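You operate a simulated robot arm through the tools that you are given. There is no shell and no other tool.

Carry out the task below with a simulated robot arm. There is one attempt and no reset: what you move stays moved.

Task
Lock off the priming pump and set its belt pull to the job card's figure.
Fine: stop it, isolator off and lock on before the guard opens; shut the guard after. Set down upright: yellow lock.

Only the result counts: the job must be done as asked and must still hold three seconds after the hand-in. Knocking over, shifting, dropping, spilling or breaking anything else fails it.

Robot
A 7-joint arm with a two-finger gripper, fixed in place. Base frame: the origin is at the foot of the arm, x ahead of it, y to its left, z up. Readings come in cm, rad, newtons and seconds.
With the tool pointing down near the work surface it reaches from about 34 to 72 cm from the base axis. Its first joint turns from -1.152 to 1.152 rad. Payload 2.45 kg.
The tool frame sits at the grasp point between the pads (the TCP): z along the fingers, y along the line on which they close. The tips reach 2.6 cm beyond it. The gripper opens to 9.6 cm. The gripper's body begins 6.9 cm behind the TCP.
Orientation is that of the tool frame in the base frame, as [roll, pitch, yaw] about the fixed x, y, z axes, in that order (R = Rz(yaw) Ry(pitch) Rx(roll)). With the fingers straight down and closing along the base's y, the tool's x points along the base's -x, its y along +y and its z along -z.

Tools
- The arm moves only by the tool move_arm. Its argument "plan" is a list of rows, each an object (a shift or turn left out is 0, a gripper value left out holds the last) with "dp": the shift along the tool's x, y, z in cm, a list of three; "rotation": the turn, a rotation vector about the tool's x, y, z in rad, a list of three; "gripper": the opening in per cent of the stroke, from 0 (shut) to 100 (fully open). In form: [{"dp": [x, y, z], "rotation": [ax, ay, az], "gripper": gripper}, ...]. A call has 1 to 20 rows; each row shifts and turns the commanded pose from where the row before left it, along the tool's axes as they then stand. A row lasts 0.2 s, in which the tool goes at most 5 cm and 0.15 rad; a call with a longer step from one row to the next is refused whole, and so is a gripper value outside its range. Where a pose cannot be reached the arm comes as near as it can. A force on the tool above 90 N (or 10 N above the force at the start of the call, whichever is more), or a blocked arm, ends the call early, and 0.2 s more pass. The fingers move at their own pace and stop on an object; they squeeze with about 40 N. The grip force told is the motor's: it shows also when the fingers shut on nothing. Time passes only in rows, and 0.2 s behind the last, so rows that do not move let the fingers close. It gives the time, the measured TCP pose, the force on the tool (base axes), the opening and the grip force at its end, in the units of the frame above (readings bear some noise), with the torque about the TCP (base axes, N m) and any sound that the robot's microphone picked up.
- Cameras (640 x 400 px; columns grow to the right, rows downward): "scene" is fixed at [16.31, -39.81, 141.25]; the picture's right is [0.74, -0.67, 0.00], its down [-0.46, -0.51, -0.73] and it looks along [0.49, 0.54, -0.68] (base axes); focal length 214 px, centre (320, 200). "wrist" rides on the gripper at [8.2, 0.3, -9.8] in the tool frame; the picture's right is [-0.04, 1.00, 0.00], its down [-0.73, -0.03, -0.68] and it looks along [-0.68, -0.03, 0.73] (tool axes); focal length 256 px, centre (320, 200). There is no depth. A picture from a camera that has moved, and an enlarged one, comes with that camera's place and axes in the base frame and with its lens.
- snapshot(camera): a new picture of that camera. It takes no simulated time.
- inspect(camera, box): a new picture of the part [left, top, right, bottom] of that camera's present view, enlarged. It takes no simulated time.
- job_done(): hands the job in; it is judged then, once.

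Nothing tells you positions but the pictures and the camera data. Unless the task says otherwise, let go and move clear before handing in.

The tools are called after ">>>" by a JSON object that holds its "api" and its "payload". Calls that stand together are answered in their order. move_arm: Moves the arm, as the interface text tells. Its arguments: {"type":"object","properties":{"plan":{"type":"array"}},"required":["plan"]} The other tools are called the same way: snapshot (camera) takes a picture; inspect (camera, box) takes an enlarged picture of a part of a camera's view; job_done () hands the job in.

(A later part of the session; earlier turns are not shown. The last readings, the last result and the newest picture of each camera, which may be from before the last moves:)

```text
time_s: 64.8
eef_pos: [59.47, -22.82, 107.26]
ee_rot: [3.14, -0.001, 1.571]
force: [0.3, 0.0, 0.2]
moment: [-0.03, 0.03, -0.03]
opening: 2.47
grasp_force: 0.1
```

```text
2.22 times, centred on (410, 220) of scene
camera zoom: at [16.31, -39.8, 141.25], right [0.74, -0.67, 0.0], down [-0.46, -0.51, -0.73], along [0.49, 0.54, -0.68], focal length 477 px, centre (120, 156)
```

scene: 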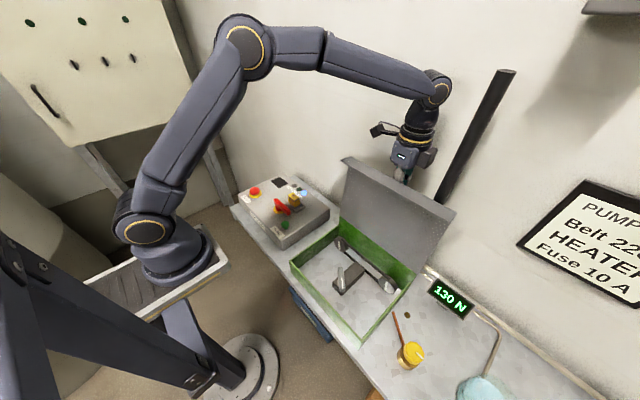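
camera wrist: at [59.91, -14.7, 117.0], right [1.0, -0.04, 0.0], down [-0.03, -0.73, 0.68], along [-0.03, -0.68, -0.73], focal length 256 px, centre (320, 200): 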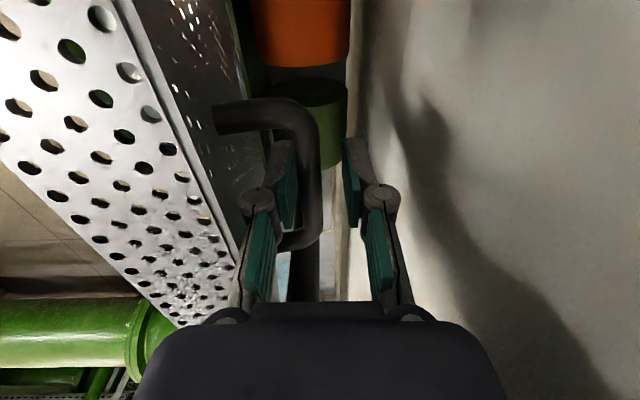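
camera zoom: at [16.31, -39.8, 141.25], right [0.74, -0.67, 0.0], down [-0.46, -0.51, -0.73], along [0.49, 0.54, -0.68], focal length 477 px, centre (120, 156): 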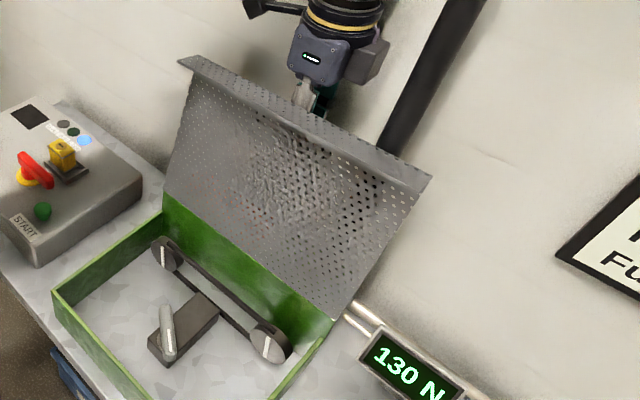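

The lid stays open on its own, resting against its stop with zero force on the tool. I'll draw the fingers straight up off the bar.

>>> {"api": "move_arm", "payload": {"plan": [{"dp": [0, 0, -0.5]}, {"dp": [0, 0, -0.5]}, {"dp": [0, 0, -1]}, {"dp": [0, 0, -1]}, {"dp": [0, 0, 0]}]}}

>>> {"api": "snapshot", "payload": {"camera": "wrist"}}

```text
time_s: 66.0
eef_pos: [59.53, -22.69, 110.32]
ee_rot: [3.142, -0.001, 1.571]
force: [0.9, 0.6, -0.4]
moment: [0.0, 0.02, 0.0]
opening: 2.52
grasp_force: 0.0
```

```text
taken
camera wrist: at [59.96, -14.62, 119.93], right [1.0, -0.04, 0.0], down [-0.03, -0.73, 0.68], along [-0.03, -0.68, -0.73], focal length 256 px, centre (320, 200)
```

wrist: 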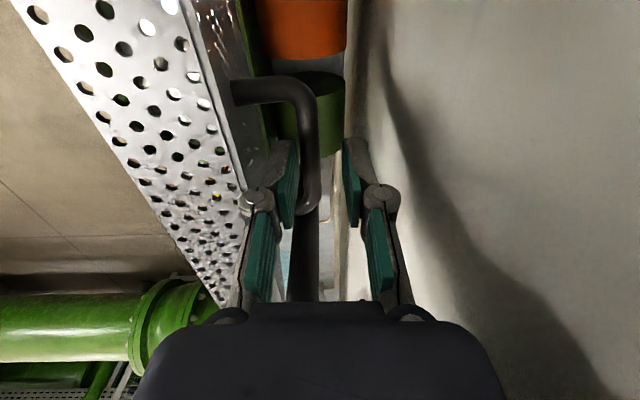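

>>> {"api": "move_arm", "payload": {"plan": [{"dp": [0, 0, -3]}, {"dp": [0, 0, -4]}, {"dp": [0, 0, -4]}, {"dp": [0, 0, -2]}, {"dp": [0, -4.5, 0]}, {"dp": [0, -4.5, 0]}, {"dp": [0, -4.5, 0]}, {"dp": [0, -4.5, 0]}, {"dp": [0, 0, 0]}]}}

>>> {"api": "snapshot", "payload": {"camera": "wrist"}}

>>> {"api": "snapshot", "payload": {"camera": "scene"}}

```text
time_s: 68.0
eef_pos: [41.47, -22.63, 123.44]
ee_rot: [-3.141, 0.002, 1.572]
force: [0.1, 0.0, -0.4]
moment: [0.03, 0.0, 0.01]
opening: 2.51
grasp_force: 0.0
```

```text
taken
camera wrist: at [41.9, -14.44, 133.1], right [1.0, -0.04, 0.0], down [-0.03, -0.73, 0.68], along [-0.03, -0.68, -0.73], focal length 256 px, centre (320, 200)
```

wrist: 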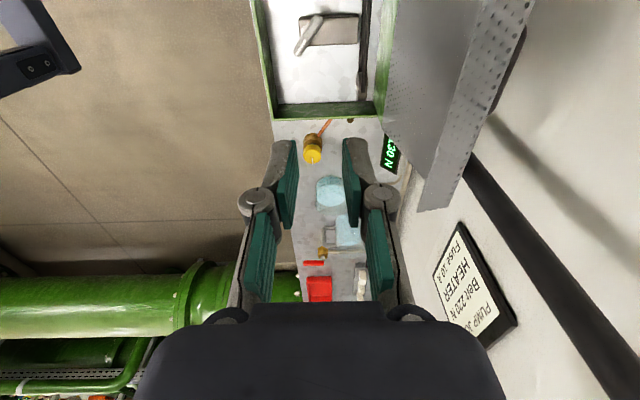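

```text
taken
```

scene: 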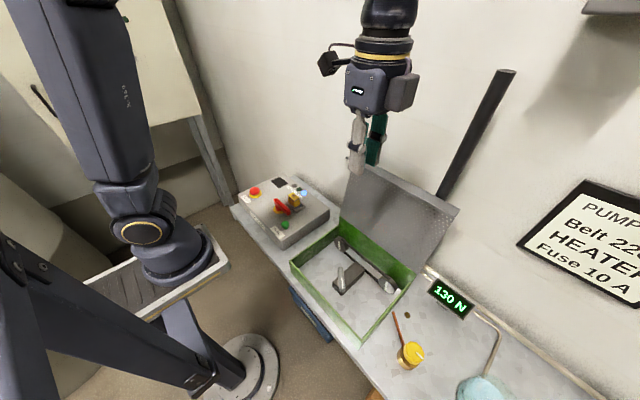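

The lid stands open by itself. Now I'll inspect the card again and the tensioner mechanism inside.

>>> {"api": "inspect", "payload": {"camera": "wrist", "box": [420, 210, 540, 350]}}

>>> {"api": "inspect", "payload": {"camera": "scene", "box": [280, 220, 420, 350]}}

>>> {"api": "inspect", "payload": {"camera": "wrist", "box": [250, 0, 410, 130]}}

```text
2.86 times, centred on (480, 280) of wrist
camera zoom: at [41.9, -14.44, 133.1], right [1.0, -0.04, 0.0], down [-0.03, -0.73, 0.68], along [-0.03, -0.68, -0.73], focal length 731 px, centre (-137, -29)
```

zoom: 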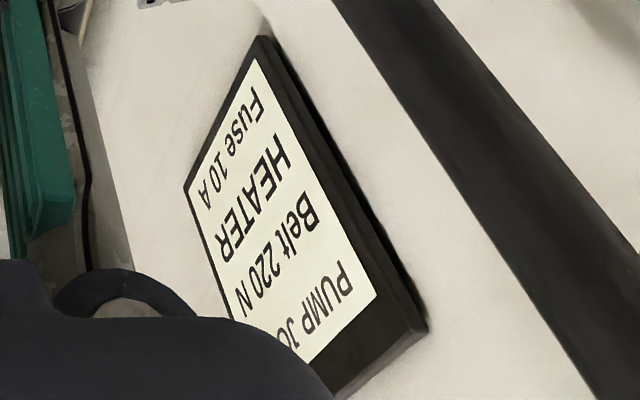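

```text
3.08 times, centred on (350, 285) of scene
camera zoom: at [16.31, -39.8, 141.25], right [0.74, -0.67, 0.0], down [-0.46, -0.51, -0.73], along [0.49, 0.54, -0.68], focal length 660 px, centre (228, -62)
```

zoom: 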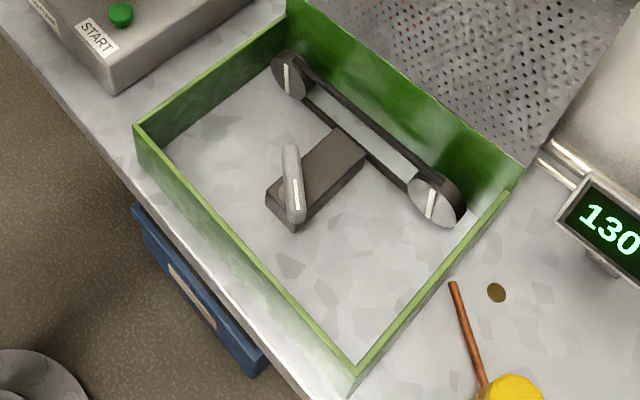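

```text
3.08 times, centred on (330, 65) of wrist
camera zoom: at [41.9, -14.44, 133.1], right [1.0, -0.04, 0.0], down [-0.03, -0.73, 0.68], along [-0.03, -0.68, -0.73], focal length 788 px, centre (289, 615)
```

zoom: 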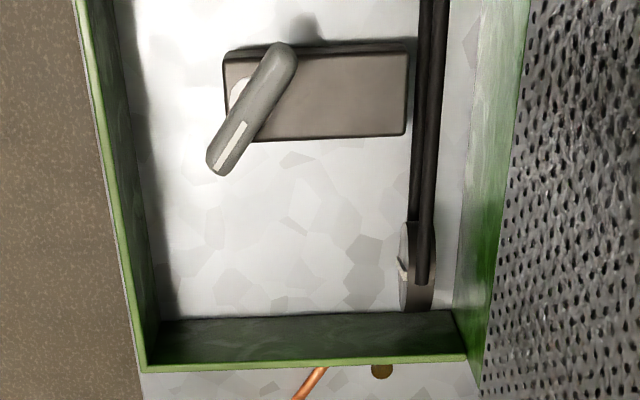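

The card clearly says Belt 220 N for the pump. Inside the box is a belt on two pulleys and a block with a grey lever carrying a white pointer, so I'll go down for a closer look.

>>> {"api": "move_arm", "payload": {"plan": [{"dp": [2.1, -0.25, 3.9]}, {"dp": [2.1, -0.25, 3.9]}, {"dp": [2.1, -0.25, 3.9]}, {"dp": [2.1, -0.25, 3.9]}, {"dp": [2.1, -0.25, 3.9]}, {"dp": [2.1, -0.25, 3.9]}, {"dp": [0, 0, 0]}]}}

>>> {"api": "snapshot", "payload": {"camera": "wrist"}}

>>> {"api": "inspect", "payload": {"camera": "wrist", "box": [200, 20, 440, 190]}}

>>> {"api": "inspect", "payload": {"camera": "scene", "box": [320, 240, 400, 310]}}

```text
time_s: 69.6
eef_pos: [40.36, -10.24, 100.12]
ee_rot: [-3.141, 0.002, 1.57]
force: [-0.4, -0.1, 0.2]
moment: [-0.02, 0.01, -0.01]
opening: 2.48
grasp_force: 0.2
```

```text
taken
camera wrist: at [40.67, -1.99, 109.7], right [1.0, -0.04, 0.0], down [-0.03, -0.73, 0.68], along [-0.03, -0.68, -0.73], focal length 256 px, centre (320, 200)
```

wrist: 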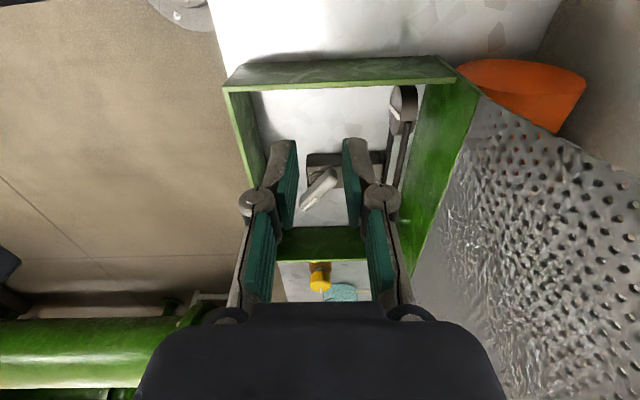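

```text
2.35 times, centred on (320, 105) of wrist
camera zoom: at [40.67, -1.99, 109.7], right [1.0, -0.04, 0.0], down [-0.03, -0.73, 0.68], along [-0.03, -0.68, -0.73], focal length 602 px, centre (320, 424)
```

zoom: 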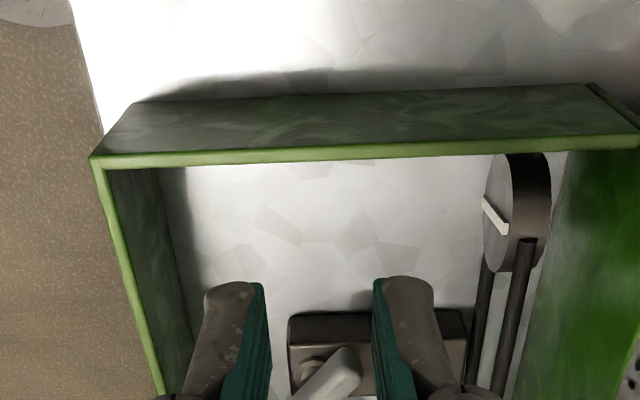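

```text
5.71 times, centred on (360, 275) of scene
camera zoom: at [16.31, -39.8, 141.25], right [0.74, -0.67, 0.0], down [-0.46, -0.51, -0.73], along [0.49, 0.54, -0.68], focal length 1226 px, centre (91, -229)
```

zoom: 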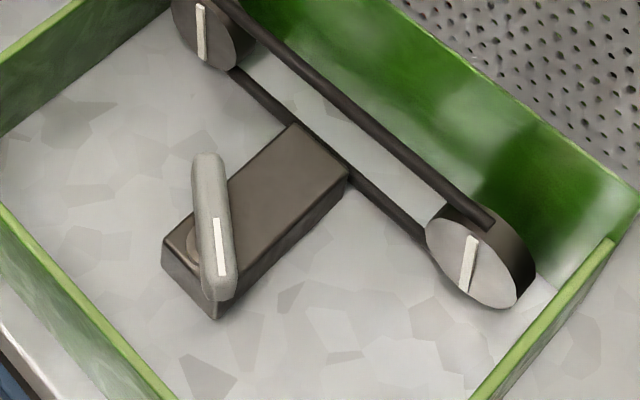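

The lever is a centred knob-handle on the block, pivot at about (39.6, −22.9), top z≈86, pointing roughly along 50° in plan. I'll open the gripper and move for a clearer measuring view.

>>> {"api": "move_arm", "payload": {"plan": [{"dp": [-1.5, -0.4, -0.5], "gripper": 100}, {"dp": [-1.5, -0.4, -0.5]}, {"dp": [0, 0, 0]}, {"dp": [0, 0, 0]}, {"dp": [0, 0, 0]}]}}

>>> {"api": "snapshot", "payload": {"camera": "wrist"}}

>>> {"api": "inspect", "payload": {"camera": "wrist", "box": [250, 90, 400, 200]}}

```text
time_s: 70.8
eef_pos: [39.24, -13.23, 101.06]
ee_rot: [-3.141, 0.001, 1.572]
force: [1.2, -0.7, 0.1]
moment: [0.0, -0.01, 0.01]
opening: 9.63
grasp_force: 0.1
```

```text
taken
camera wrist: at [39.65, -5.01, 110.65], right [1.0, -0.04, 0.0], down [-0.03, -0.73, 0.68], along [-0.03, -0.68, -0.73], focal length 256 px, centre (320, 200)
```

wrist: 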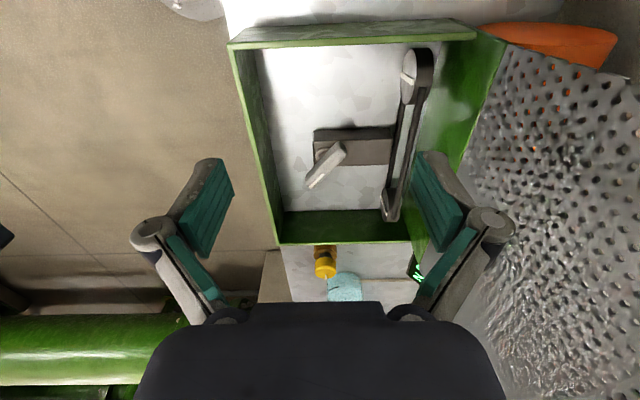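

```text
3.64 times, centred on (325, 145) of wrist
camera zoom: at [39.65, -5.01, 110.65], right [1.0, -0.04, 0.0], down [-0.03, -0.73, 0.68], along [-0.03, -0.68, -0.73], focal length 931 px, centre (302, 400)
```

zoom: 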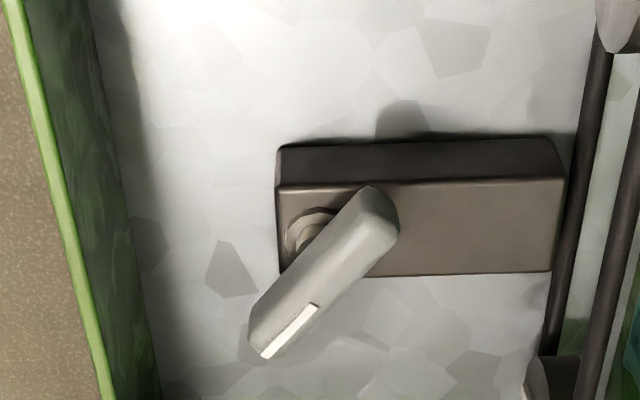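

The lever is well resolved: ends at about (41.5, −20.7) and (37.35, −25.4), top z≈85.3, block top z≈83.4, pivot at the centre (39.4, −23.05). I'll turn the tool so the pads close across the lever and move above it.

>>> {"api": "move_arm", "payload": {"plan": [{"rotation": [0, 0, 0.15], "gripper": 50}, {"rotation": [0, 0, 0.15]}, {"rotation": [0, 0, 0.15]}, {"rotation": [0, 0, 0.15]}, {"rotation": [0, 0, 0.12]}, {"dp": [-2.43, 2.2, 1.7]}, {"dp": [-2.43, 2.2, 1.7]}, {"dp": [-2.43, 2.2, 1.7]}, {"dp": [0, 0, 0]}]}}

>>> {"api": "snapshot", "payload": {"camera": "wrist"}}

>>> {"api": "inspect", "payload": {"camera": "wrist", "box": [250, 90, 400, 240]}}

>>> {"api": "snapshot", "payload": {"camera": "scene"}}

```text
time_s: 72.8
eef_pos: [39.48, -23.13, 95.98]
ee_rot: [-3.141, 0.0, 0.851]
force: [0.2, 0.4, 0.0]
moment: [-0.02, 0.0, 0.0]
opening: 4.78
grasp_force: 0.0
```

```text
taken
camera wrist: at [45.14, -17.24, 105.56], right [0.73, -0.69, 0.0], down [-0.51, -0.53, 0.68], along [-0.47, -0.49, -0.73], focal length 256 px, centre (320, 200)
```

wrist: 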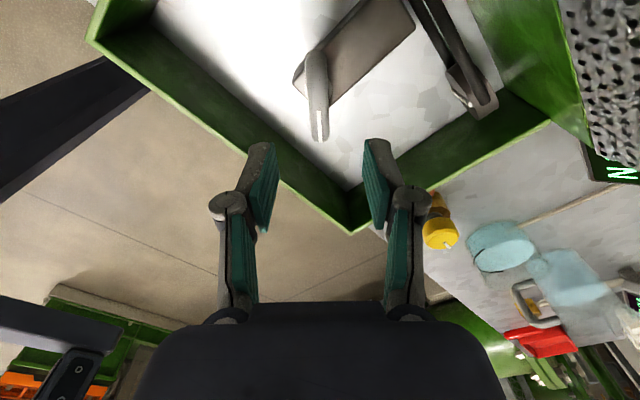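

```text
2.67 times, centred on (325, 165) of wrist
camera zoom: at [45.14, -17.24, 105.56], right [0.73, -0.69, 0.0], down [-0.51, -0.53, 0.68], along [-0.47, -0.49, -0.73], focal length 683 px, centre (307, 293)
```

zoom: 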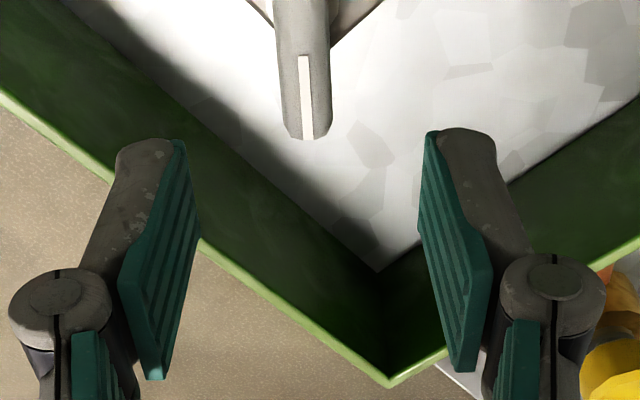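

```text
taken
```

scene: 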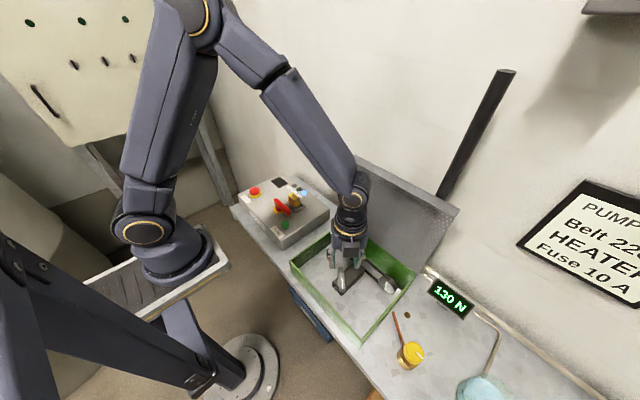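

The pads are aligned with the lever. I'll descend slowly around it.

>>> {"api": "move_arm", "payload": {"plan": [{"dp": [0, 0, 3]}, {"dp": [0, 0, 3]}, {"dp": [0, 0, 1.5]}, {"dp": [0, 0, 1]}, {"dp": [0, 0, 0.5]}, {"dp": [0, 0, 0]}]}}

>>> {"api": "snapshot", "payload": {"camera": "wrist"}}

>>> {"api": "inspect", "payload": {"camera": "scene", "box": [310, 230, 410, 320]}}

```text
time_s: 74.2
eef_pos: [39.23, -23.18, 86.82]
ee_rot: [3.141, -0.001, 0.852]
force: [-0.4, -0.1, 0.3]
moment: [-0.03, -0.02, -0.03]
opening: 4.79
grasp_force: 0.0
```

```text
taken
camera wrist: at [45.02, -17.14, 96.5], right [0.73, -0.69, 0.0], down [-0.51, -0.53, 0.68], along [-0.47, -0.49, -0.73], focal length 256 px, centre (320, 200)
```

wrist: 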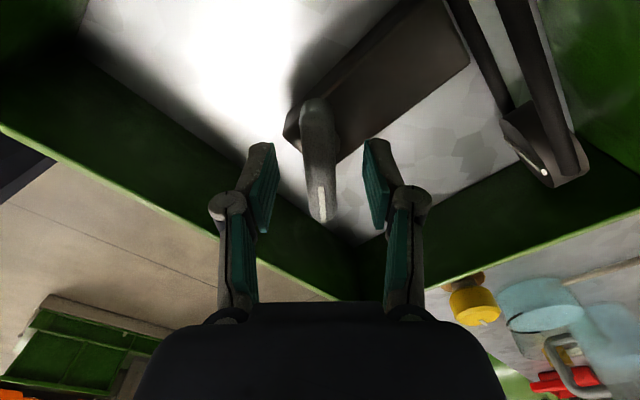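

```text
4.44 times, centred on (360, 275) of scene
camera zoom: at [16.31, -39.81, 141.25], right [0.74, -0.67, 0.0], down [-0.46, -0.51, -0.73], along [0.49, 0.54, -0.68], focal length 953 px, centre (142, -133)
```

zoom: 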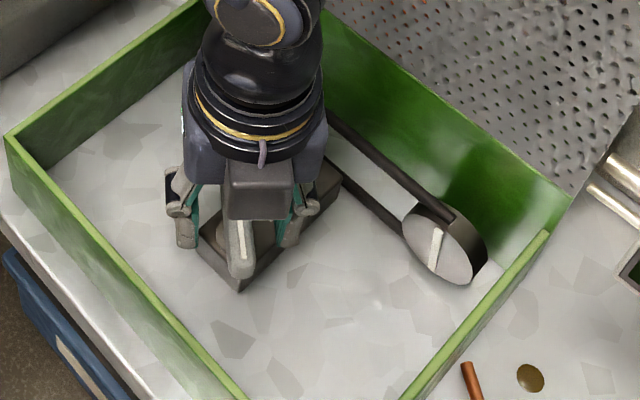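

>>> {"api": "move_arm", "payload": {"plan": [{"dp": [0.1, -0.08, 0.3]}, {"dp": [0, 0, 0.3]}, {"dp": [0, 0, 0]}]}}

>>> {"api": "move_arm", "payload": {"plan": [{"dp": [0, 0, 0.2]}, {"dp": [0, 0, 0]}]}}

>>> {"api": "inspect", "payload": {"camera": "scene", "box": [330, 260, 390, 310]}}

```text
time_s: 75.0
eef_pos: [39.42, -23.1, 86.27]
ee_rot: [-3.141, 0.0, 0.851]
force: [0.3, -0.1, 0.5]
moment: [0.01, 0.0, -0.03]
opening: 4.83
grasp_force: 0.0
```

```text
time_s: 75.6
eef_pos: [39.39, -23.1, 86.04]
ee_rot: [-3.141, 0.0, 0.854]
force: [0.0, -0.2, -0.7]
moment: [0.02, 0.02, 0.02]
opening: 4.82
grasp_force: 0.0
```

```text
8.00 times, centred on (360, 285) of scene
camera zoom: at [16.31, -39.81, 141.25], right [0.74, -0.67, 0.0], down [-0.46, -0.51, -0.73], along [0.49, 0.54, -0.68], focal length 1716 px, centre (0, -480)
```

zoom: 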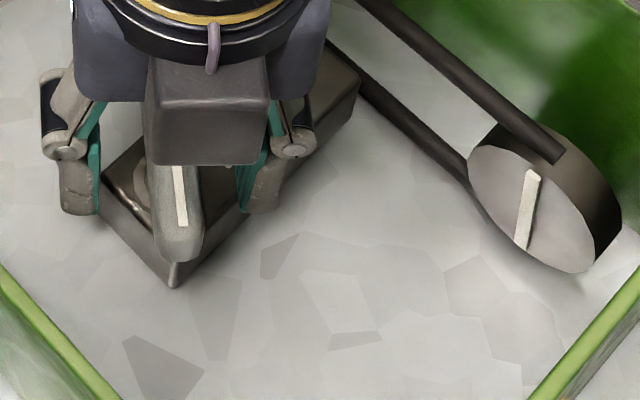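

The fingers straddle the lever with no contact. I'll close on it.

>>> {"api": "move_arm", "payload": {"plan": [{"dp": [0, 0, 0], "gripper": 0}, {"dp": [0, 0, 0]}, {"dp": [0, 0, 0]}, {"dp": [0, 0, 0]}, {"dp": [0, 0, 0]}, {"dp": [0, 0, 0]}]}}

>>> {"api": "inspect", "payload": {"camera": "scene", "box": [330, 250, 480, 330]}}

>>> {"api": "snapshot", "payload": {"camera": "wrist"}}

```text
time_s: 77.0
eef_pos: [39.37, -23.12, 86.1]
ee_rot: [3.14, -0.001, 0.851]
force: [4.9, -2.1, -5.1]
moment: [-0.15, -0.08, -0.03]
opening: 1.52
grasp_force: 41.3
```

```text
4.27 times, centred on (405, 290) of scene
camera zoom: at [16.33, -39.82, 141.24], right [0.74, -0.67, 0.0], down [-0.46, -0.51, -0.73], along [0.49, 0.54, -0.68], focal length 915 px, centre (-43, -184)
```

zoom: 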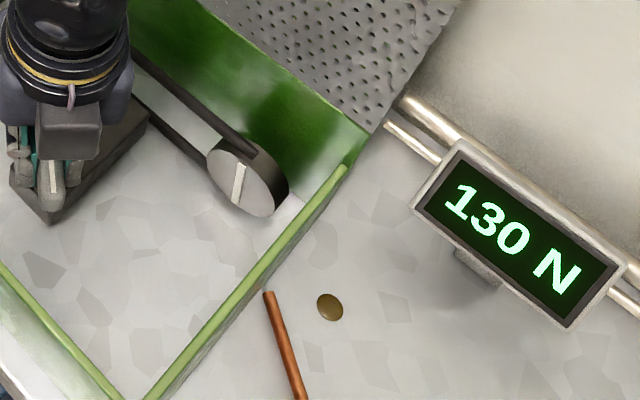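

```text
taken
camera wrist: at [45.11, -17.08, 95.76], right [0.73, -0.69, 0.0], down [-0.51, -0.53, 0.68], along [-0.47, -0.49, -0.73], focal length 256 px, centre (320, 200)
```

wrist: 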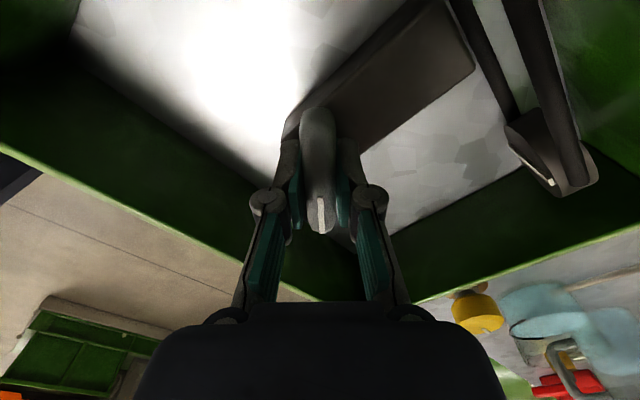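

The lever is gripped (1.5 cm wide) and the readout shows 130 N. I'll make a small clockwise test turn of 0.15 rad.

>>> {"api": "move_arm", "payload": {"plan": [{"rotation": [0, 0, 0.05]}, {"rotation": [0, 0, 0.05]}, {"rotation": [0, 0, 0.05]}, {"rotation": [0, 0, 0]}]}}

>>> {"api": "inspect", "payload": {"camera": "scene", "box": [330, 250, 480, 330]}}

```text
time_s: 78.0
eef_pos: [39.44, -22.91, 86.09]
ee_rot: [3.14, 0.001, 0.7]
force: [-0.1, -5.2, 11.4]
moment: [-0.08, -0.03, 0.0]
opening: 1.58
grasp_force: 41.1
```

```text
4.27 times, centred on (405, 290) of scene
camera zoom: at [16.3, -39.81, 141.25], right [0.74, -0.67, 0.0], down [-0.46, -0.51, -0.73], along [0.49, 0.54, -0.68], focal length 915 px, centre (-43, -184)
```

zoom: 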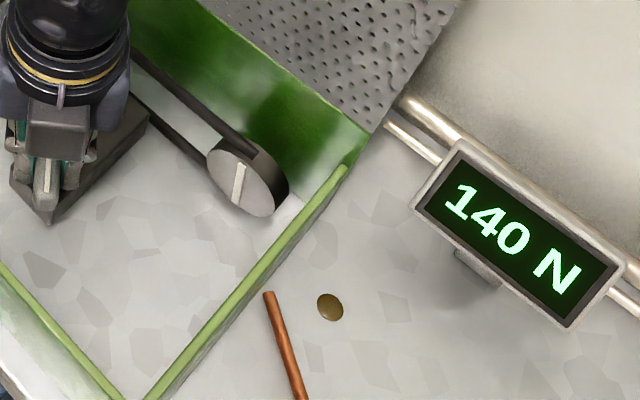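

Clockwise raises the pull: 130 → 140 N for 0.15 rad. I'll continue turning in stages while watching the readout.

>>> {"api": "move_arm", "payload": {"plan": [{"rotation": [0, 0, 0.07]}, {"rotation": [0, 0, 0.08]}, {"rotation": [0, 0, 0.08]}, {"rotation": [0, 0, 0.07]}, {"rotation": [0, 0, 0]}]}}

>>> {"api": "inspect", "payload": {"camera": "scene", "box": [330, 250, 480, 330]}}

```text
time_s: 79.2
eef_pos: [39.42, -22.98, 86.03]
ee_rot: [3.139, -0.001, 0.401]
force: [-3.0, -6.1, 28.3]
moment: [-0.11, 0.02, -0.04]
opening: 1.52
grasp_force: 41.5
```

```text
4.27 times, centred on (405, 290) of scene
camera zoom: at [16.27, -39.8, 141.26], right [0.74, -0.67, 0.0], down [-0.46, -0.51, -0.73], along [0.49, 0.54, -0.68], focal length 915 px, centre (-43, -184)
```

zoom: 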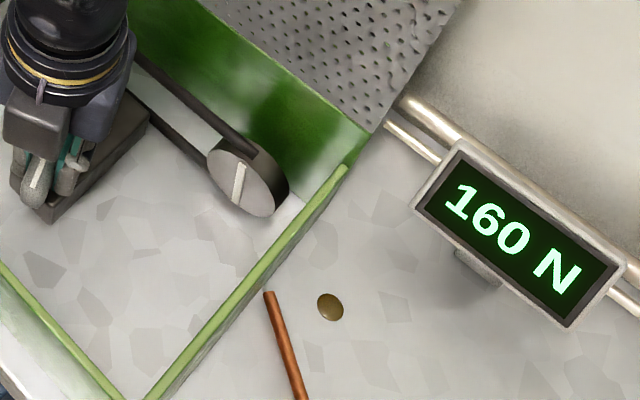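

160 N at 0.45 rad, so about 67 N per rad. There is some upward force building on the tool, so I'll ease up slightly while continuing.

>>> {"api": "move_arm", "payload": {"plan": [{"dp": [0, 0, -0.1], "rotation": [0, 0, 0.05]}, {"dp": [0, 0, -0.05], "rotation": [0, 0, 0.05]}, {"rotation": [0, 0, 0.05]}, {"rotation": [0, 0, 0.05]}, {"rotation": [0, 0, 0.05]}, {"rotation": [0, 0, 0.05]}, {"rotation": [0, 0, 0]}]}}

>>> {"api": "inspect", "payload": {"camera": "scene", "box": [330, 250, 480, 330]}}

```text
time_s: 80.8
eef_pos: [39.42, -23.07, 86.05]
ee_rot: [3.141, 0.0, 0.101]
force: [9.2, -13.8, -30.9]
moment: [-0.19, -0.03, -0.04]
opening: 1.54
grasp_force: 41.9
```

```text
4.27 times, centred on (405, 290) of scene
camera zoom: at [16.38, -39.86, 141.22], right [0.74, -0.67, 0.0], down [-0.46, -0.51, -0.73], along [0.49, 0.54, -0.68], focal length 915 px, centre (-43, -184)
```

zoom: 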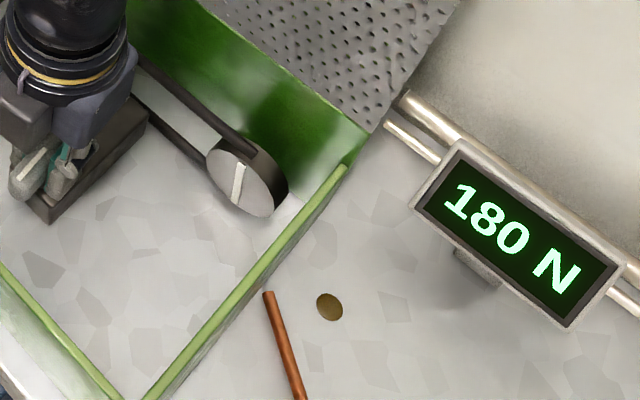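

180 N at 0.75 rad, right on the same rate. I'll continue another 0.3 rad.

>>> {"api": "move_arm", "payload": {"plan": [{"dp": [0, 0, 0.08], "rotation": [0, 0, 0.05]}, {"rotation": [0, 0, 0.05]}, {"rotation": [0, 0, 0.05]}, {"rotation": [0, 0, 0.05]}, {"rotation": [0, 0, 0.05]}, {"rotation": [0, 0, 0.05]}, {"rotation": [0, 0, 0]}]}}

>>> {"api": "inspect", "payload": {"camera": "scene", "box": [330, 250, 480, 330]}}

```text
time_s: 82.4
eef_pos: [39.46, -22.94, 86.16]
ee_rot: [-3.141, 0.0, -0.199]
force: [3.4, -4.4, 8.1]
moment: [0.09, 0.6, 0.0]
opening: 1.52
grasp_force: 41.4
```

```text
4.27 times, centred on (405, 290) of scene
camera zoom: at [16.31, -39.81, 141.25], right [0.74, -0.67, 0.0], down [-0.46, -0.51, -0.73], along [0.49, 0.54, -0.68], focal length 915 px, centre (-43, -184)
```

zoom: 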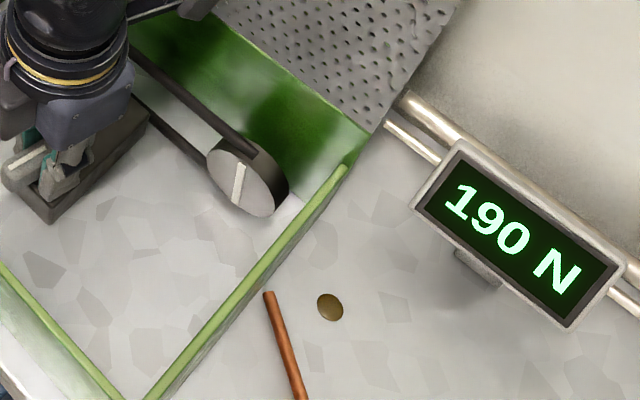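

190 N at 1.05 rad; the readout seems rounded to tens with ~60–67 N/rad. I'll go in smaller steps and note where the digits flip.

>>> {"api": "move_arm", "payload": {"plan": [{"rotation": [0, 0, 0.05]}, {"rotation": [0, 0, 0]}]}}

>>> {"api": "inspect", "payload": {"camera": "scene", "box": [420, 270, 480, 330]}}

>>> {"api": "snapshot", "payload": {"camera": "wrist"}}

```text
time_s: 83.0
eef_pos: [39.48, -23.03, 86.12]
ee_rot: [-3.14, 0.0, -0.247]
force: [-0.4, -0.8, 14.8]
moment: [-0.12, -0.38, 0.01]
opening: 1.52
grasp_force: 41.7
```

```text
6.67 times, centred on (450, 300) of scene
camera zoom: at [16.29, -39.8, 141.25], right [0.74, -0.67, 0.0], down [-0.46, -0.51, -0.73], along [0.49, 0.54, -0.68], focal length 1430 px, centre (-547, -467)
```

zoom: 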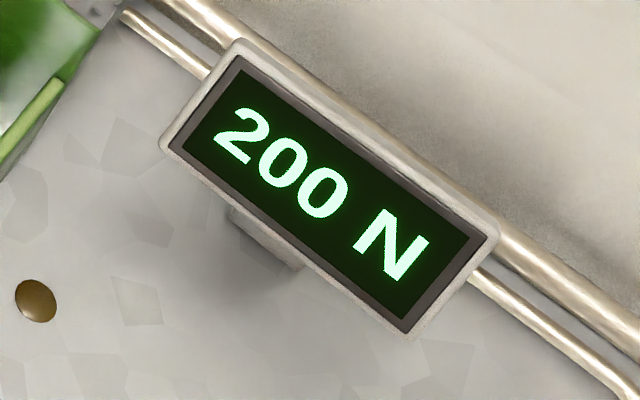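

```text
taken
camera wrist: at [47.3, -25.25, 95.72], right [-0.28, -0.96, 0.0], down [-0.7, 0.21, 0.68], along [-0.65, 0.19, -0.73], focal length 256 px, centre (320, 200)
```

wrist: 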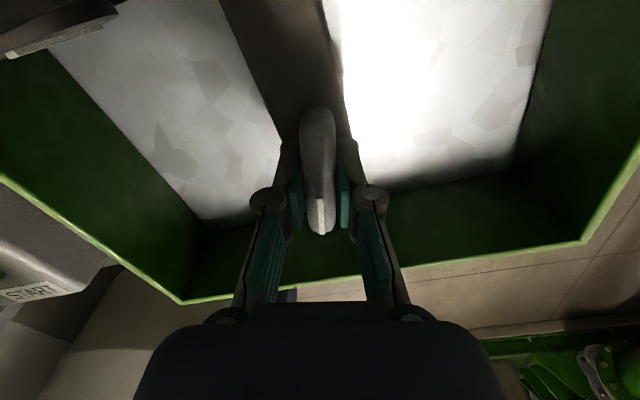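

The flip to 200 came between 1.05 and 1.10 rad, which fits 130 N at zero and 60 N/rad with rounding; 220 N then lies at about 1.5 rad total. I'll go to 1.35 rad next.

>>> {"api": "move_arm", "payload": {"plan": [{"rotation": [0, 0, 0.05]}, {"rotation": [0, 0, 0.05]}, {"rotation": [0, 0, 0.05]}, {"rotation": [0, 0, 0.05]}, {"rotation": [0, 0, 0.05]}, {"rotation": [0, 0, 0]}]}}

>>> {"api": "inspect", "payload": {"camera": "scene", "box": [420, 270, 480, 330]}}

>>> {"api": "inspect", "payload": {"camera": "scene", "box": [310, 230, 410, 320]}}

```text
time_s: 84.4
eef_pos: [39.45, -22.97, 86.04]
ee_rot: [3.141, 0.001, -0.498]
force: [-3.0, -5.7, 4.6]
moment: [-0.51, -0.61, -0.02]
opening: 1.54
grasp_force: 41.7
```

```text
6.67 times, centred on (450, 300) of scene
camera zoom: at [16.3, -39.82, 141.25], right [0.74, -0.67, 0.0], down [-0.46, -0.51, -0.73], along [0.49, 0.54, -0.68], focal length 1430 px, centre (-547, -467)
```

zoom: 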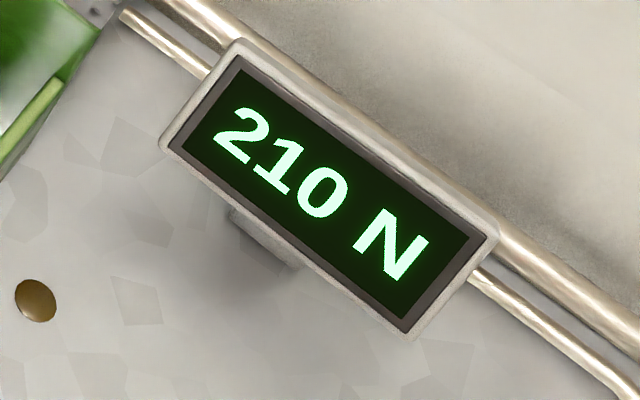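

```text
4.44 times, centred on (360, 275) of scene
camera zoom: at [16.3, -39.82, 141.25], right [0.74, -0.67, 0.0], down [-0.46, -0.51, -0.73], along [0.49, 0.54, -0.68], focal length 953 px, centre (142, -133)
```

zoom: 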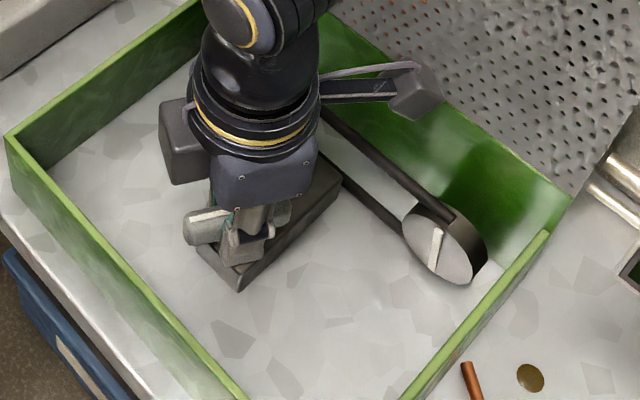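

210 N at 1.35 rad. Small steps now to find the flip to 220.

>>> {"api": "move_arm", "payload": {"plan": [{"rotation": [0, 0, 0.03]}, {"rotation": [0, 0, 0]}]}}

>>> {"api": "inspect", "payload": {"camera": "scene", "box": [420, 270, 480, 330]}}

>>> {"api": "move_arm", "payload": {"plan": [{"rotation": [0, 0, 0.02]}, {"rotation": [0, 0, 0]}]}}

>>> {"api": "inspect", "payload": {"camera": "scene", "box": [420, 270, 480, 330]}}

>>> {"api": "move_arm", "payload": {"plan": [{"rotation": [0, 0, 0.02]}, {"rotation": [0, 0, 0]}]}}

>>> {"api": "inspect", "payload": {"camera": "scene", "box": [420, 270, 480, 330]}}

```text
time_s: 85.0
eef_pos: [39.53, -22.87, 86.04]
ee_rot: [3.141, 0.001, -0.529]
force: [2.5, -7.5, 5.4]
moment: [0.36, 0.76, 0.02]
opening: 1.53
grasp_force: 41.7
```

```text
6.67 times, centred on (450, 300) of scene
camera zoom: at [16.31, -39.82, 141.24], right [0.74, -0.67, 0.0], down [-0.46, -0.51, -0.73], along [0.49, 0.54, -0.68], focal length 1430 px, centre (-547, -467)
```

zoom: 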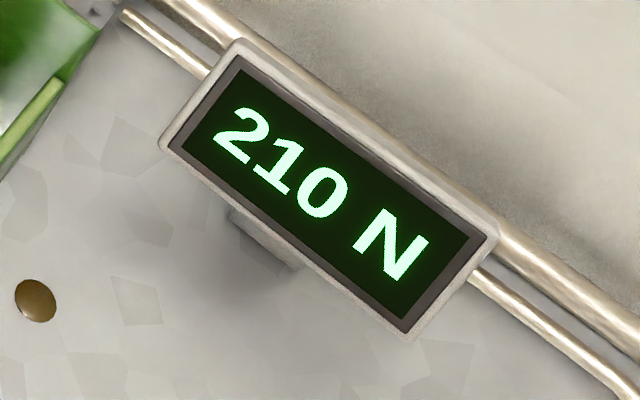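

```text
time_s: 85.6
eef_pos: [39.39, -22.97, 86.07]
ee_rot: [-3.142, 0.001, -0.546]
force: [-1.6, -4.0, 0.5]
moment: [-0.64, -0.92, 0.01]
opening: 1.54
grasp_force: 41.5
```

```text
6.67 times, centred on (450, 300) of scene
camera zoom: at [16.31, -39.81, 141.25], right [0.74, -0.67, 0.0], down [-0.46, -0.51, -0.73], along [0.49, 0.54, -0.68], focal length 1430 px, centre (-547, -467)
```

zoom: 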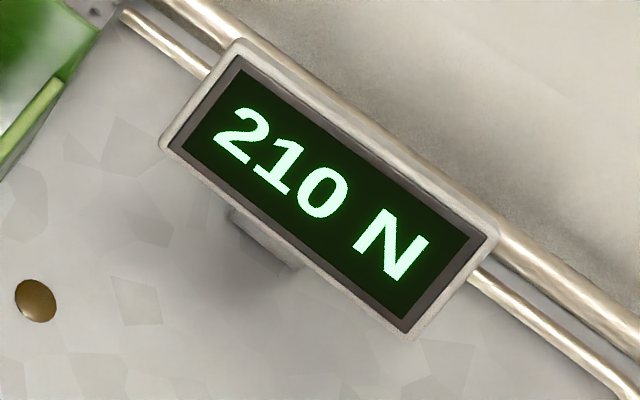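

```text
time_s: 86.2
eef_pos: [39.42, -22.92, 86.07]
ee_rot: [-3.14, 0.001, -0.566]
force: [3.4, -5.9, -2.2]
moment: [0.0, 0.13, 0.01]
opening: 1.52
grasp_force: 41.5
```

```text
6.67 times, centred on (450, 300) of scene
camera zoom: at [16.32, -39.82, 141.24], right [0.74, -0.67, 0.0], down [-0.46, -0.51, -0.73], along [0.49, 0.54, -0.68], focal length 1430 px, centre (-547, -467)
```

zoom: 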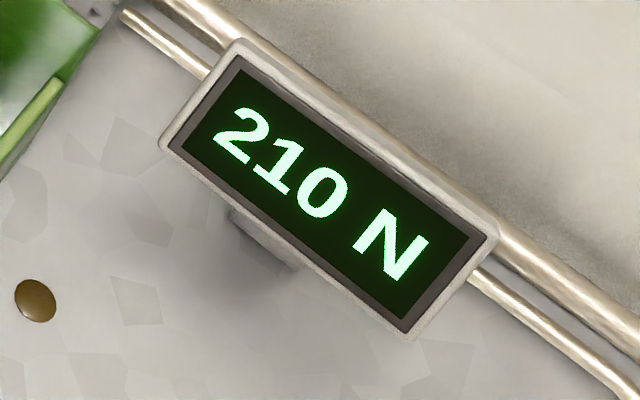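

>>> {"api": "move_arm", "payload": {"plan": [{"rotation": [0, 0, 0.02]}, {"rotation": [0, 0, 0]}]}}

>>> {"api": "inspect", "payload": {"camera": "scene", "box": [420, 270, 480, 330]}}

>>> {"api": "move_arm", "payload": {"plan": [{"rotation": [0, 0, 0.02]}, {"rotation": [0, 0, 0]}]}}

>>> {"api": "inspect", "payload": {"camera": "scene", "box": [420, 270, 480, 330]}}

```text
time_s: 86.8
eef_pos: [39.5, -23.05, 86.08]
ee_rot: [-3.141, -0.001, -0.588]
force: [-1.8, -4.3, 3.4]
moment: [-0.21, -0.09, 0.0]
opening: 1.52
grasp_force: 41.9
```

```text
6.67 times, centred on (450, 300) of scene
camera zoom: at [16.3, -39.81, 141.25], right [0.74, -0.67, 0.0], down [-0.46, -0.51, -0.73], along [0.49, 0.54, -0.68], focal length 1430 px, centre (-547, -467)
```

zoom: 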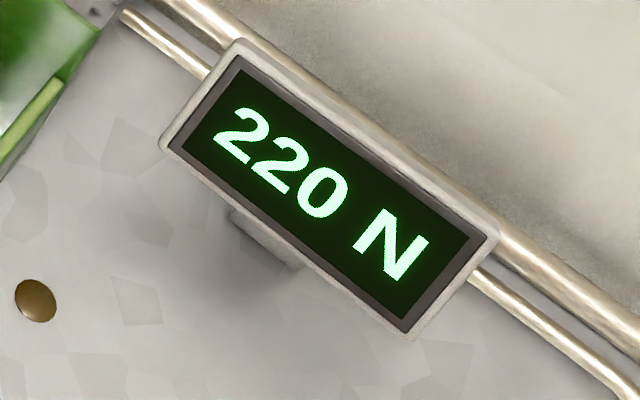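

```text
time_s: 87.4
eef_pos: [39.55, -22.8, 85.95]
ee_rot: [3.141, -0.001, -0.607]
force: [-0.8, -6.2, 10.2]
moment: [0.48, 0.83, -0.01]
opening: 1.55
grasp_force: 41.6
```

```text
6.67 times, centred on (450, 300) of scene
camera zoom: at [16.3, -39.81, 141.25], right [0.74, -0.67, 0.0], down [-0.46, -0.51, -0.73], along [0.49, 0.54, -0.68], focal length 1430 px, centre (-547, -467)
```

zoom: 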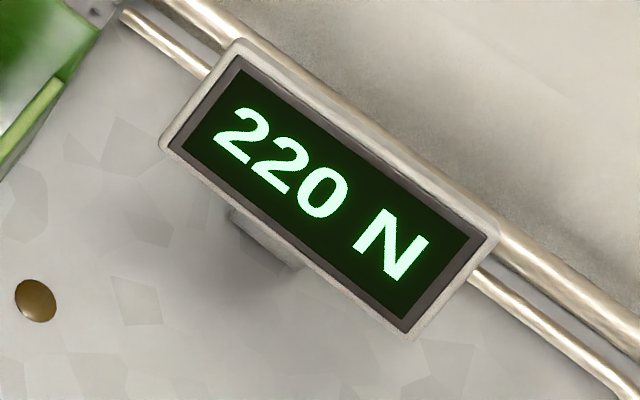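

The readout flips to 220 at about 1.427 rad, consistent with 215 N there by rounding. I'll go 0.03 rad further to sit near the middle of the 220 band, then release the lever and verify it holds.

>>> {"api": "move_arm", "payload": {"plan": [{"rotation": [0, 0, 0.03]}, {"rotation": [0, 0, 0]}, {"rotation": [0, 0, 0]}]}}

>>> {"api": "move_arm", "payload": {"plan": [{"dp": [0, 0, 0], "gripper": 20}, {"dp": [0, 0, 0], "gripper": 30}, {"dp": [0, 0, 0], "gripper": 45}, {"dp": [0, 0, 0]}, {"dp": [0, 0, 0]}]}}

>>> {"api": "inspect", "payload": {"camera": "scene", "box": [330, 250, 480, 330]}}

>>> {"api": "snapshot", "payload": {"camera": "wrist"}}

```text
time_s: 88.2
eef_pos: [39.49, -22.89, 86.05]
ee_rot: [3.142, 0.0, -0.637]
force: [-4.2, -0.6, 6.9]
moment: [-0.52, -0.56, -0.04]
opening: 1.56
grasp_force: 41.4
```

```text
time_s: 89.4
eef_pos: [39.45, -23.01, 86.04]
ee_rot: [3.14, 0.0, -0.637]
force: [-1.0, -0.2, -0.3]
moment: [-0.05, 0.0, 0.02]
opening: 4.31
grasp_force: 0.1
```

```text
4.27 times, centred on (405, 290) of scene
camera zoom: at [16.31, -39.81, 141.25], right [0.74, -0.67, 0.0], down [-0.46, -0.51, -0.73], along [0.49, 0.54, -0.68], focal length 915 px, centre (-43, -184)
```

zoom: 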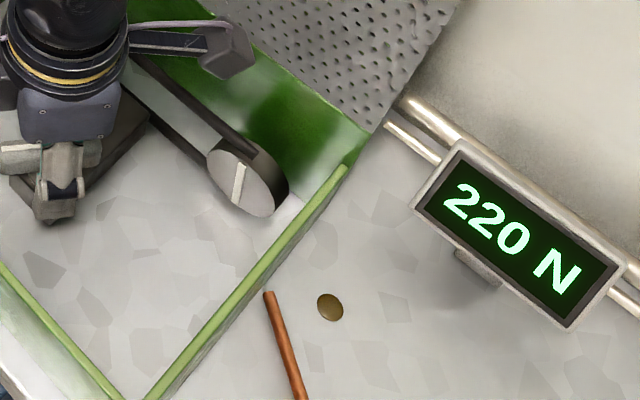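

```text
taken
camera wrist: at [45.88, -28.03, 95.71], right [-0.63, -0.78, 0.0], down [-0.57, 0.46, 0.68], along [-0.53, 0.43, -0.73], focal length 256 px, centre (320, 200)
```

wrist: 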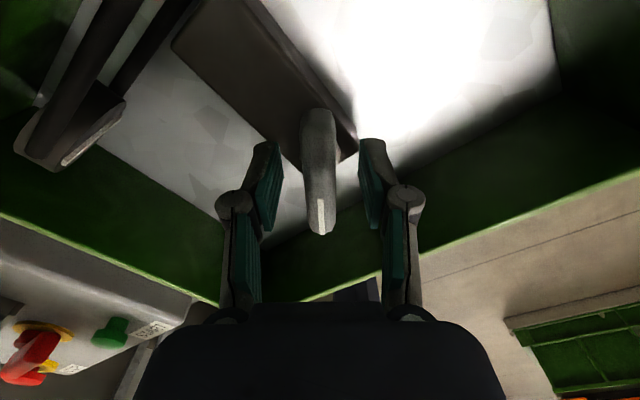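

The readout holds at 220 N with the lever released. I'll rise well clear and turn the tool back to the guard-handling orientation.

>>> {"api": "move_arm", "payload": {"plan": [{"dp": [0, 0, -1]}, {"dp": [0, 0, -2]}, {"dp": [0, 0, -4]}, {"dp": [0, 0, -4.5]}, {"dp": [0, 0, -4.5]}, {"dp": [0, 0, -4.5]}, {"dp": [0, 0, -4.5]}, {"dp": [0, 0, -4.5]}, {"dp": [0, 0, -4.5]}, {"dp": [0, 0, -4]}, {"dp": [0, 0, 0]}]}}

>>> {"api": "snapshot", "payload": {"camera": "scene"}}

```text
time_s: 91.8
eef_pos: [39.42, -22.91, 124.08]
ee_rot: [-3.14, 0.0, -0.636]
force: [0.0, 0.4, 0.1]
moment: [0.04, -0.02, 0.0]
opening: 4.33
grasp_force: 0.1
```

```text
taken
```

scene: 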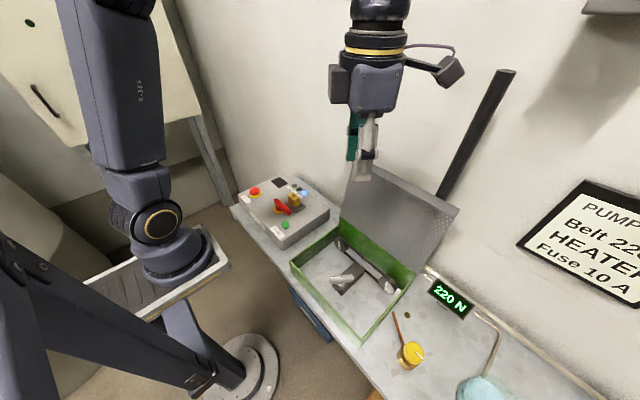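

>>> {"api": "move_arm", "payload": {"plan": [{"rotation": [0, 0, -0.147]}, {"rotation": [0, 0, -0.147]}, {"rotation": [0, 0, -0.147]}, {"rotation": [0, 0, -0.147]}, {"rotation": [0, 0, -0.147]}, {"rotation": [0, 0, -0.147]}, {"rotation": [0, 0, -0.147]}, {"rotation": [0, 0, -0.147]}, {"rotation": [0, 0, -0.147]}, {"rotation": [0, 0, -0.147]}, {"rotation": [0, 0, -0.147]}, {"rotation": [0, 0, -0.147]}, {"rotation": [0, 0, -0.147]}, {"rotation": [0, 0, -0.147]}, {"rotation": [0, 0, -0.149]}, {"dp": [0, 0, 0], "gripper": 26}, {"dp": [0, 0, 0]}]}}

>>> {"api": "inspect", "payload": {"camera": "scene", "box": [280, 220, 480, 330]}}

```text
time_s: 95.4
eef_pos: [39.41, -23.01, 124.05]
ee_rot: [-3.141, 0.0, 1.571]
force: [0.1, -0.7, 1.2]
moment: [-0.02, 0.04, 0.0]
opening: 2.52
grasp_force: 0.1
```

```text
3.20 times, centred on (380, 275) of scene
camera zoom: at [16.31, -39.81, 141.25], right [0.74, -0.67, 0.0], down [-0.46, -0.51, -0.73], along [0.49, 0.54, -0.68], focal length 686 px, centre (128, -40)
```

zoom: 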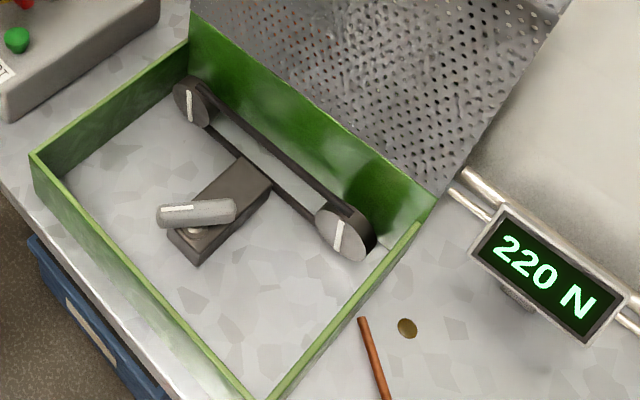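

Everything in the box is in order at 220 N. Now I'll return above the guard handle along the same path I left by, with a narrow finger opening.

>>> {"api": "move_arm", "payload": {"plan": [{"dp": [0.05, 3.96, 0], "gripper": 20}, {"dp": [0.05, 3.96, 0]}, {"dp": [0.05, 3.96, 0]}, {"dp": [0.05, 3.96, 0]}, {"dp": [0.05, 3.95, 0]}, {"dp": [0, 0, 4]}, {"dp": [0, 0, 4]}, {"dp": [0, 0, 2.5]}, {"dp": [0, 0, 0]}]}}

>>> {"api": "snapshot", "payload": {"camera": "wrist"}}

>>> {"api": "inspect", "payload": {"camera": "scene", "box": [310, 130, 510, 310]}}

```text
time_s: 97.4
eef_pos: [57.99, -22.85, 113.54]
ee_rot: [-3.139, 0.001, 1.569]
force: [1.5, -2.4, 2.8]
moment: [-0.04, -0.01, 0.03]
opening: 2.28
grasp_force: 0.0
out of reach, approached as far as the arm can: row 5
```

```text
taken
camera wrist: at [58.46, -14.61, 123.05], right [1.0, -0.04, 0.0], down [-0.03, -0.73, 0.68], along [-0.03, -0.68, -0.73], focal length 256 px, centre (320, 200)
```

wrist: 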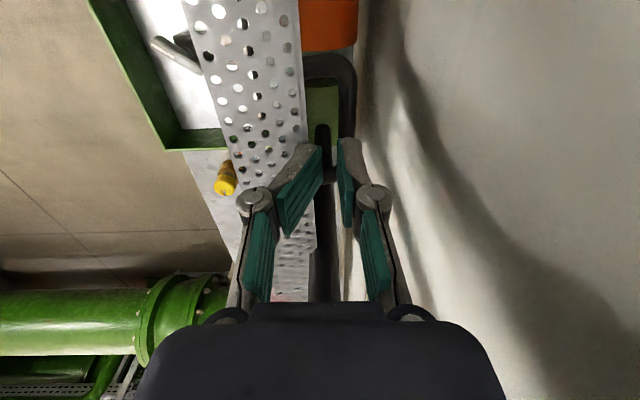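

```text
2.22 times, centred on (410, 220) of scene
camera zoom: at [16.31, -39.81, 141.25], right [0.74, -0.67, 0.0], down [-0.46, -0.51, -0.73], along [0.49, 0.54, -0.68], focal length 477 px, centre (120, 156)
```

zoom: 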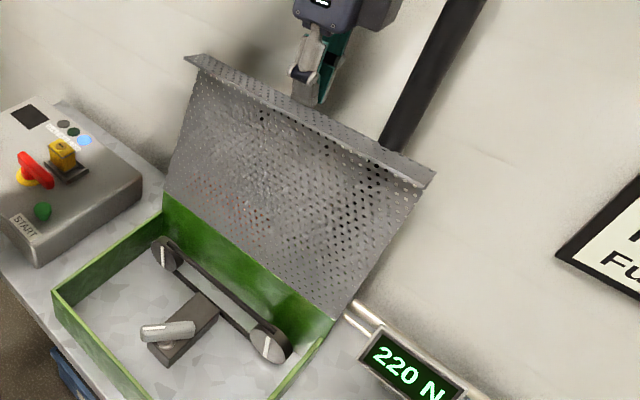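

The reach limit at that height left the tool 1.2 cm short in x, and a finger is near the lid's top edge. I'll rise a little and look again before correcting.

>>> {"api": "move_arm", "payload": {"plan": [{"dp": [0, 0, -1]}, {"dp": [0, 0, -2]}, {"dp": [0, 0, -1]}, {"dp": [0, 0, 0]}]}}

>>> {"api": "snapshot", "payload": {"camera": "wrist"}}

>>> {"api": "inspect", "payload": {"camera": "scene", "box": [310, 130, 510, 310]}}

```text
time_s: 98.4
eef_pos: [58.11, -22.7, 117.5]
ee_rot: [3.141, -0.001, 1.57]
force: [-1.5, 0.3, -0.2]
moment: [0.0, 0.01, -0.01]
opening: 1.92
grasp_force: 0.2
```

```text
taken
camera wrist: at [58.5, -14.61, 127.16], right [1.0, -0.04, 0.0], down [-0.03, -0.73, 0.68], along [-0.03, -0.68, -0.73], focal length 256 px, centre (320, 200)
```

wrist: 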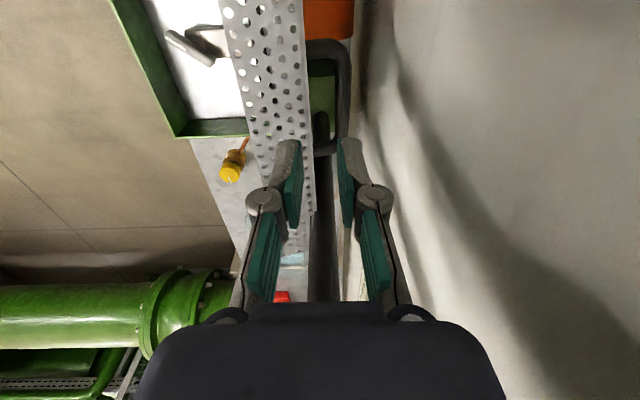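

```text
2.22 times, centred on (410, 220) of scene
camera zoom: at [16.31, -39.81, 141.25], right [0.74, -0.67, 0.0], down [-0.46, -0.51, -0.73], along [0.49, 0.54, -0.68], focal length 477 px, centre (120, 156)
```

zoom: 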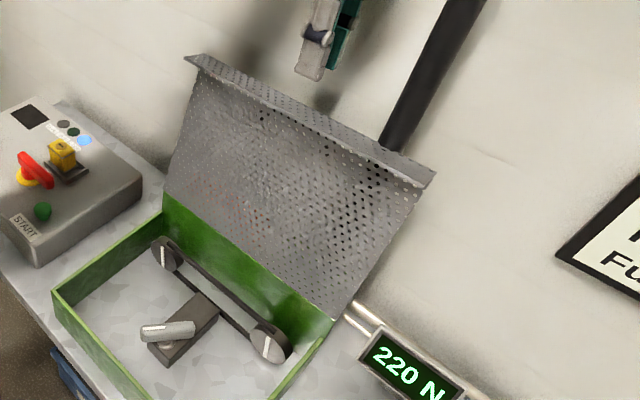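

The lid is intact but now leans a bit further back (about 103°), staying by hinge friction. I'll close the fingers, drop them just behind its top edge, and draw it forward to about 96° so the handle clears the wall for gripping.

>>> {"api": "move_arm", "payload": {"plan": [{"dp": [0, 0.45, 0], "gripper": 0}, {"dp": [0, 0.45, 0]}, {"dp": [0, 0, 0]}, {"dp": [0, 0, 0]}]}}

>>> {"api": "snapshot", "payload": {"camera": "wrist"}}

```text
time_s: 99.4
eef_pos: [58.93, -22.87, 117.5]
ee_rot: [3.142, -0.001, 1.568]
force: [0.3, 0.1, 0.2]
moment: [-0.01, -0.02, 0.02]
opening: 0.01
grasp_force: 28.8
```

```text
taken
camera wrist: at [59.41, -14.59, 127.17], right [1.0, -0.04, 0.0], down [-0.03, -0.73, 0.68], along [-0.03, -0.68, -0.73], focal length 256 px, centre (320, 200)
```

wrist: 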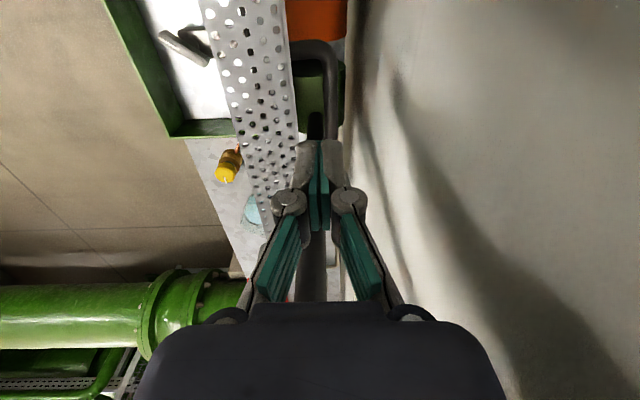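

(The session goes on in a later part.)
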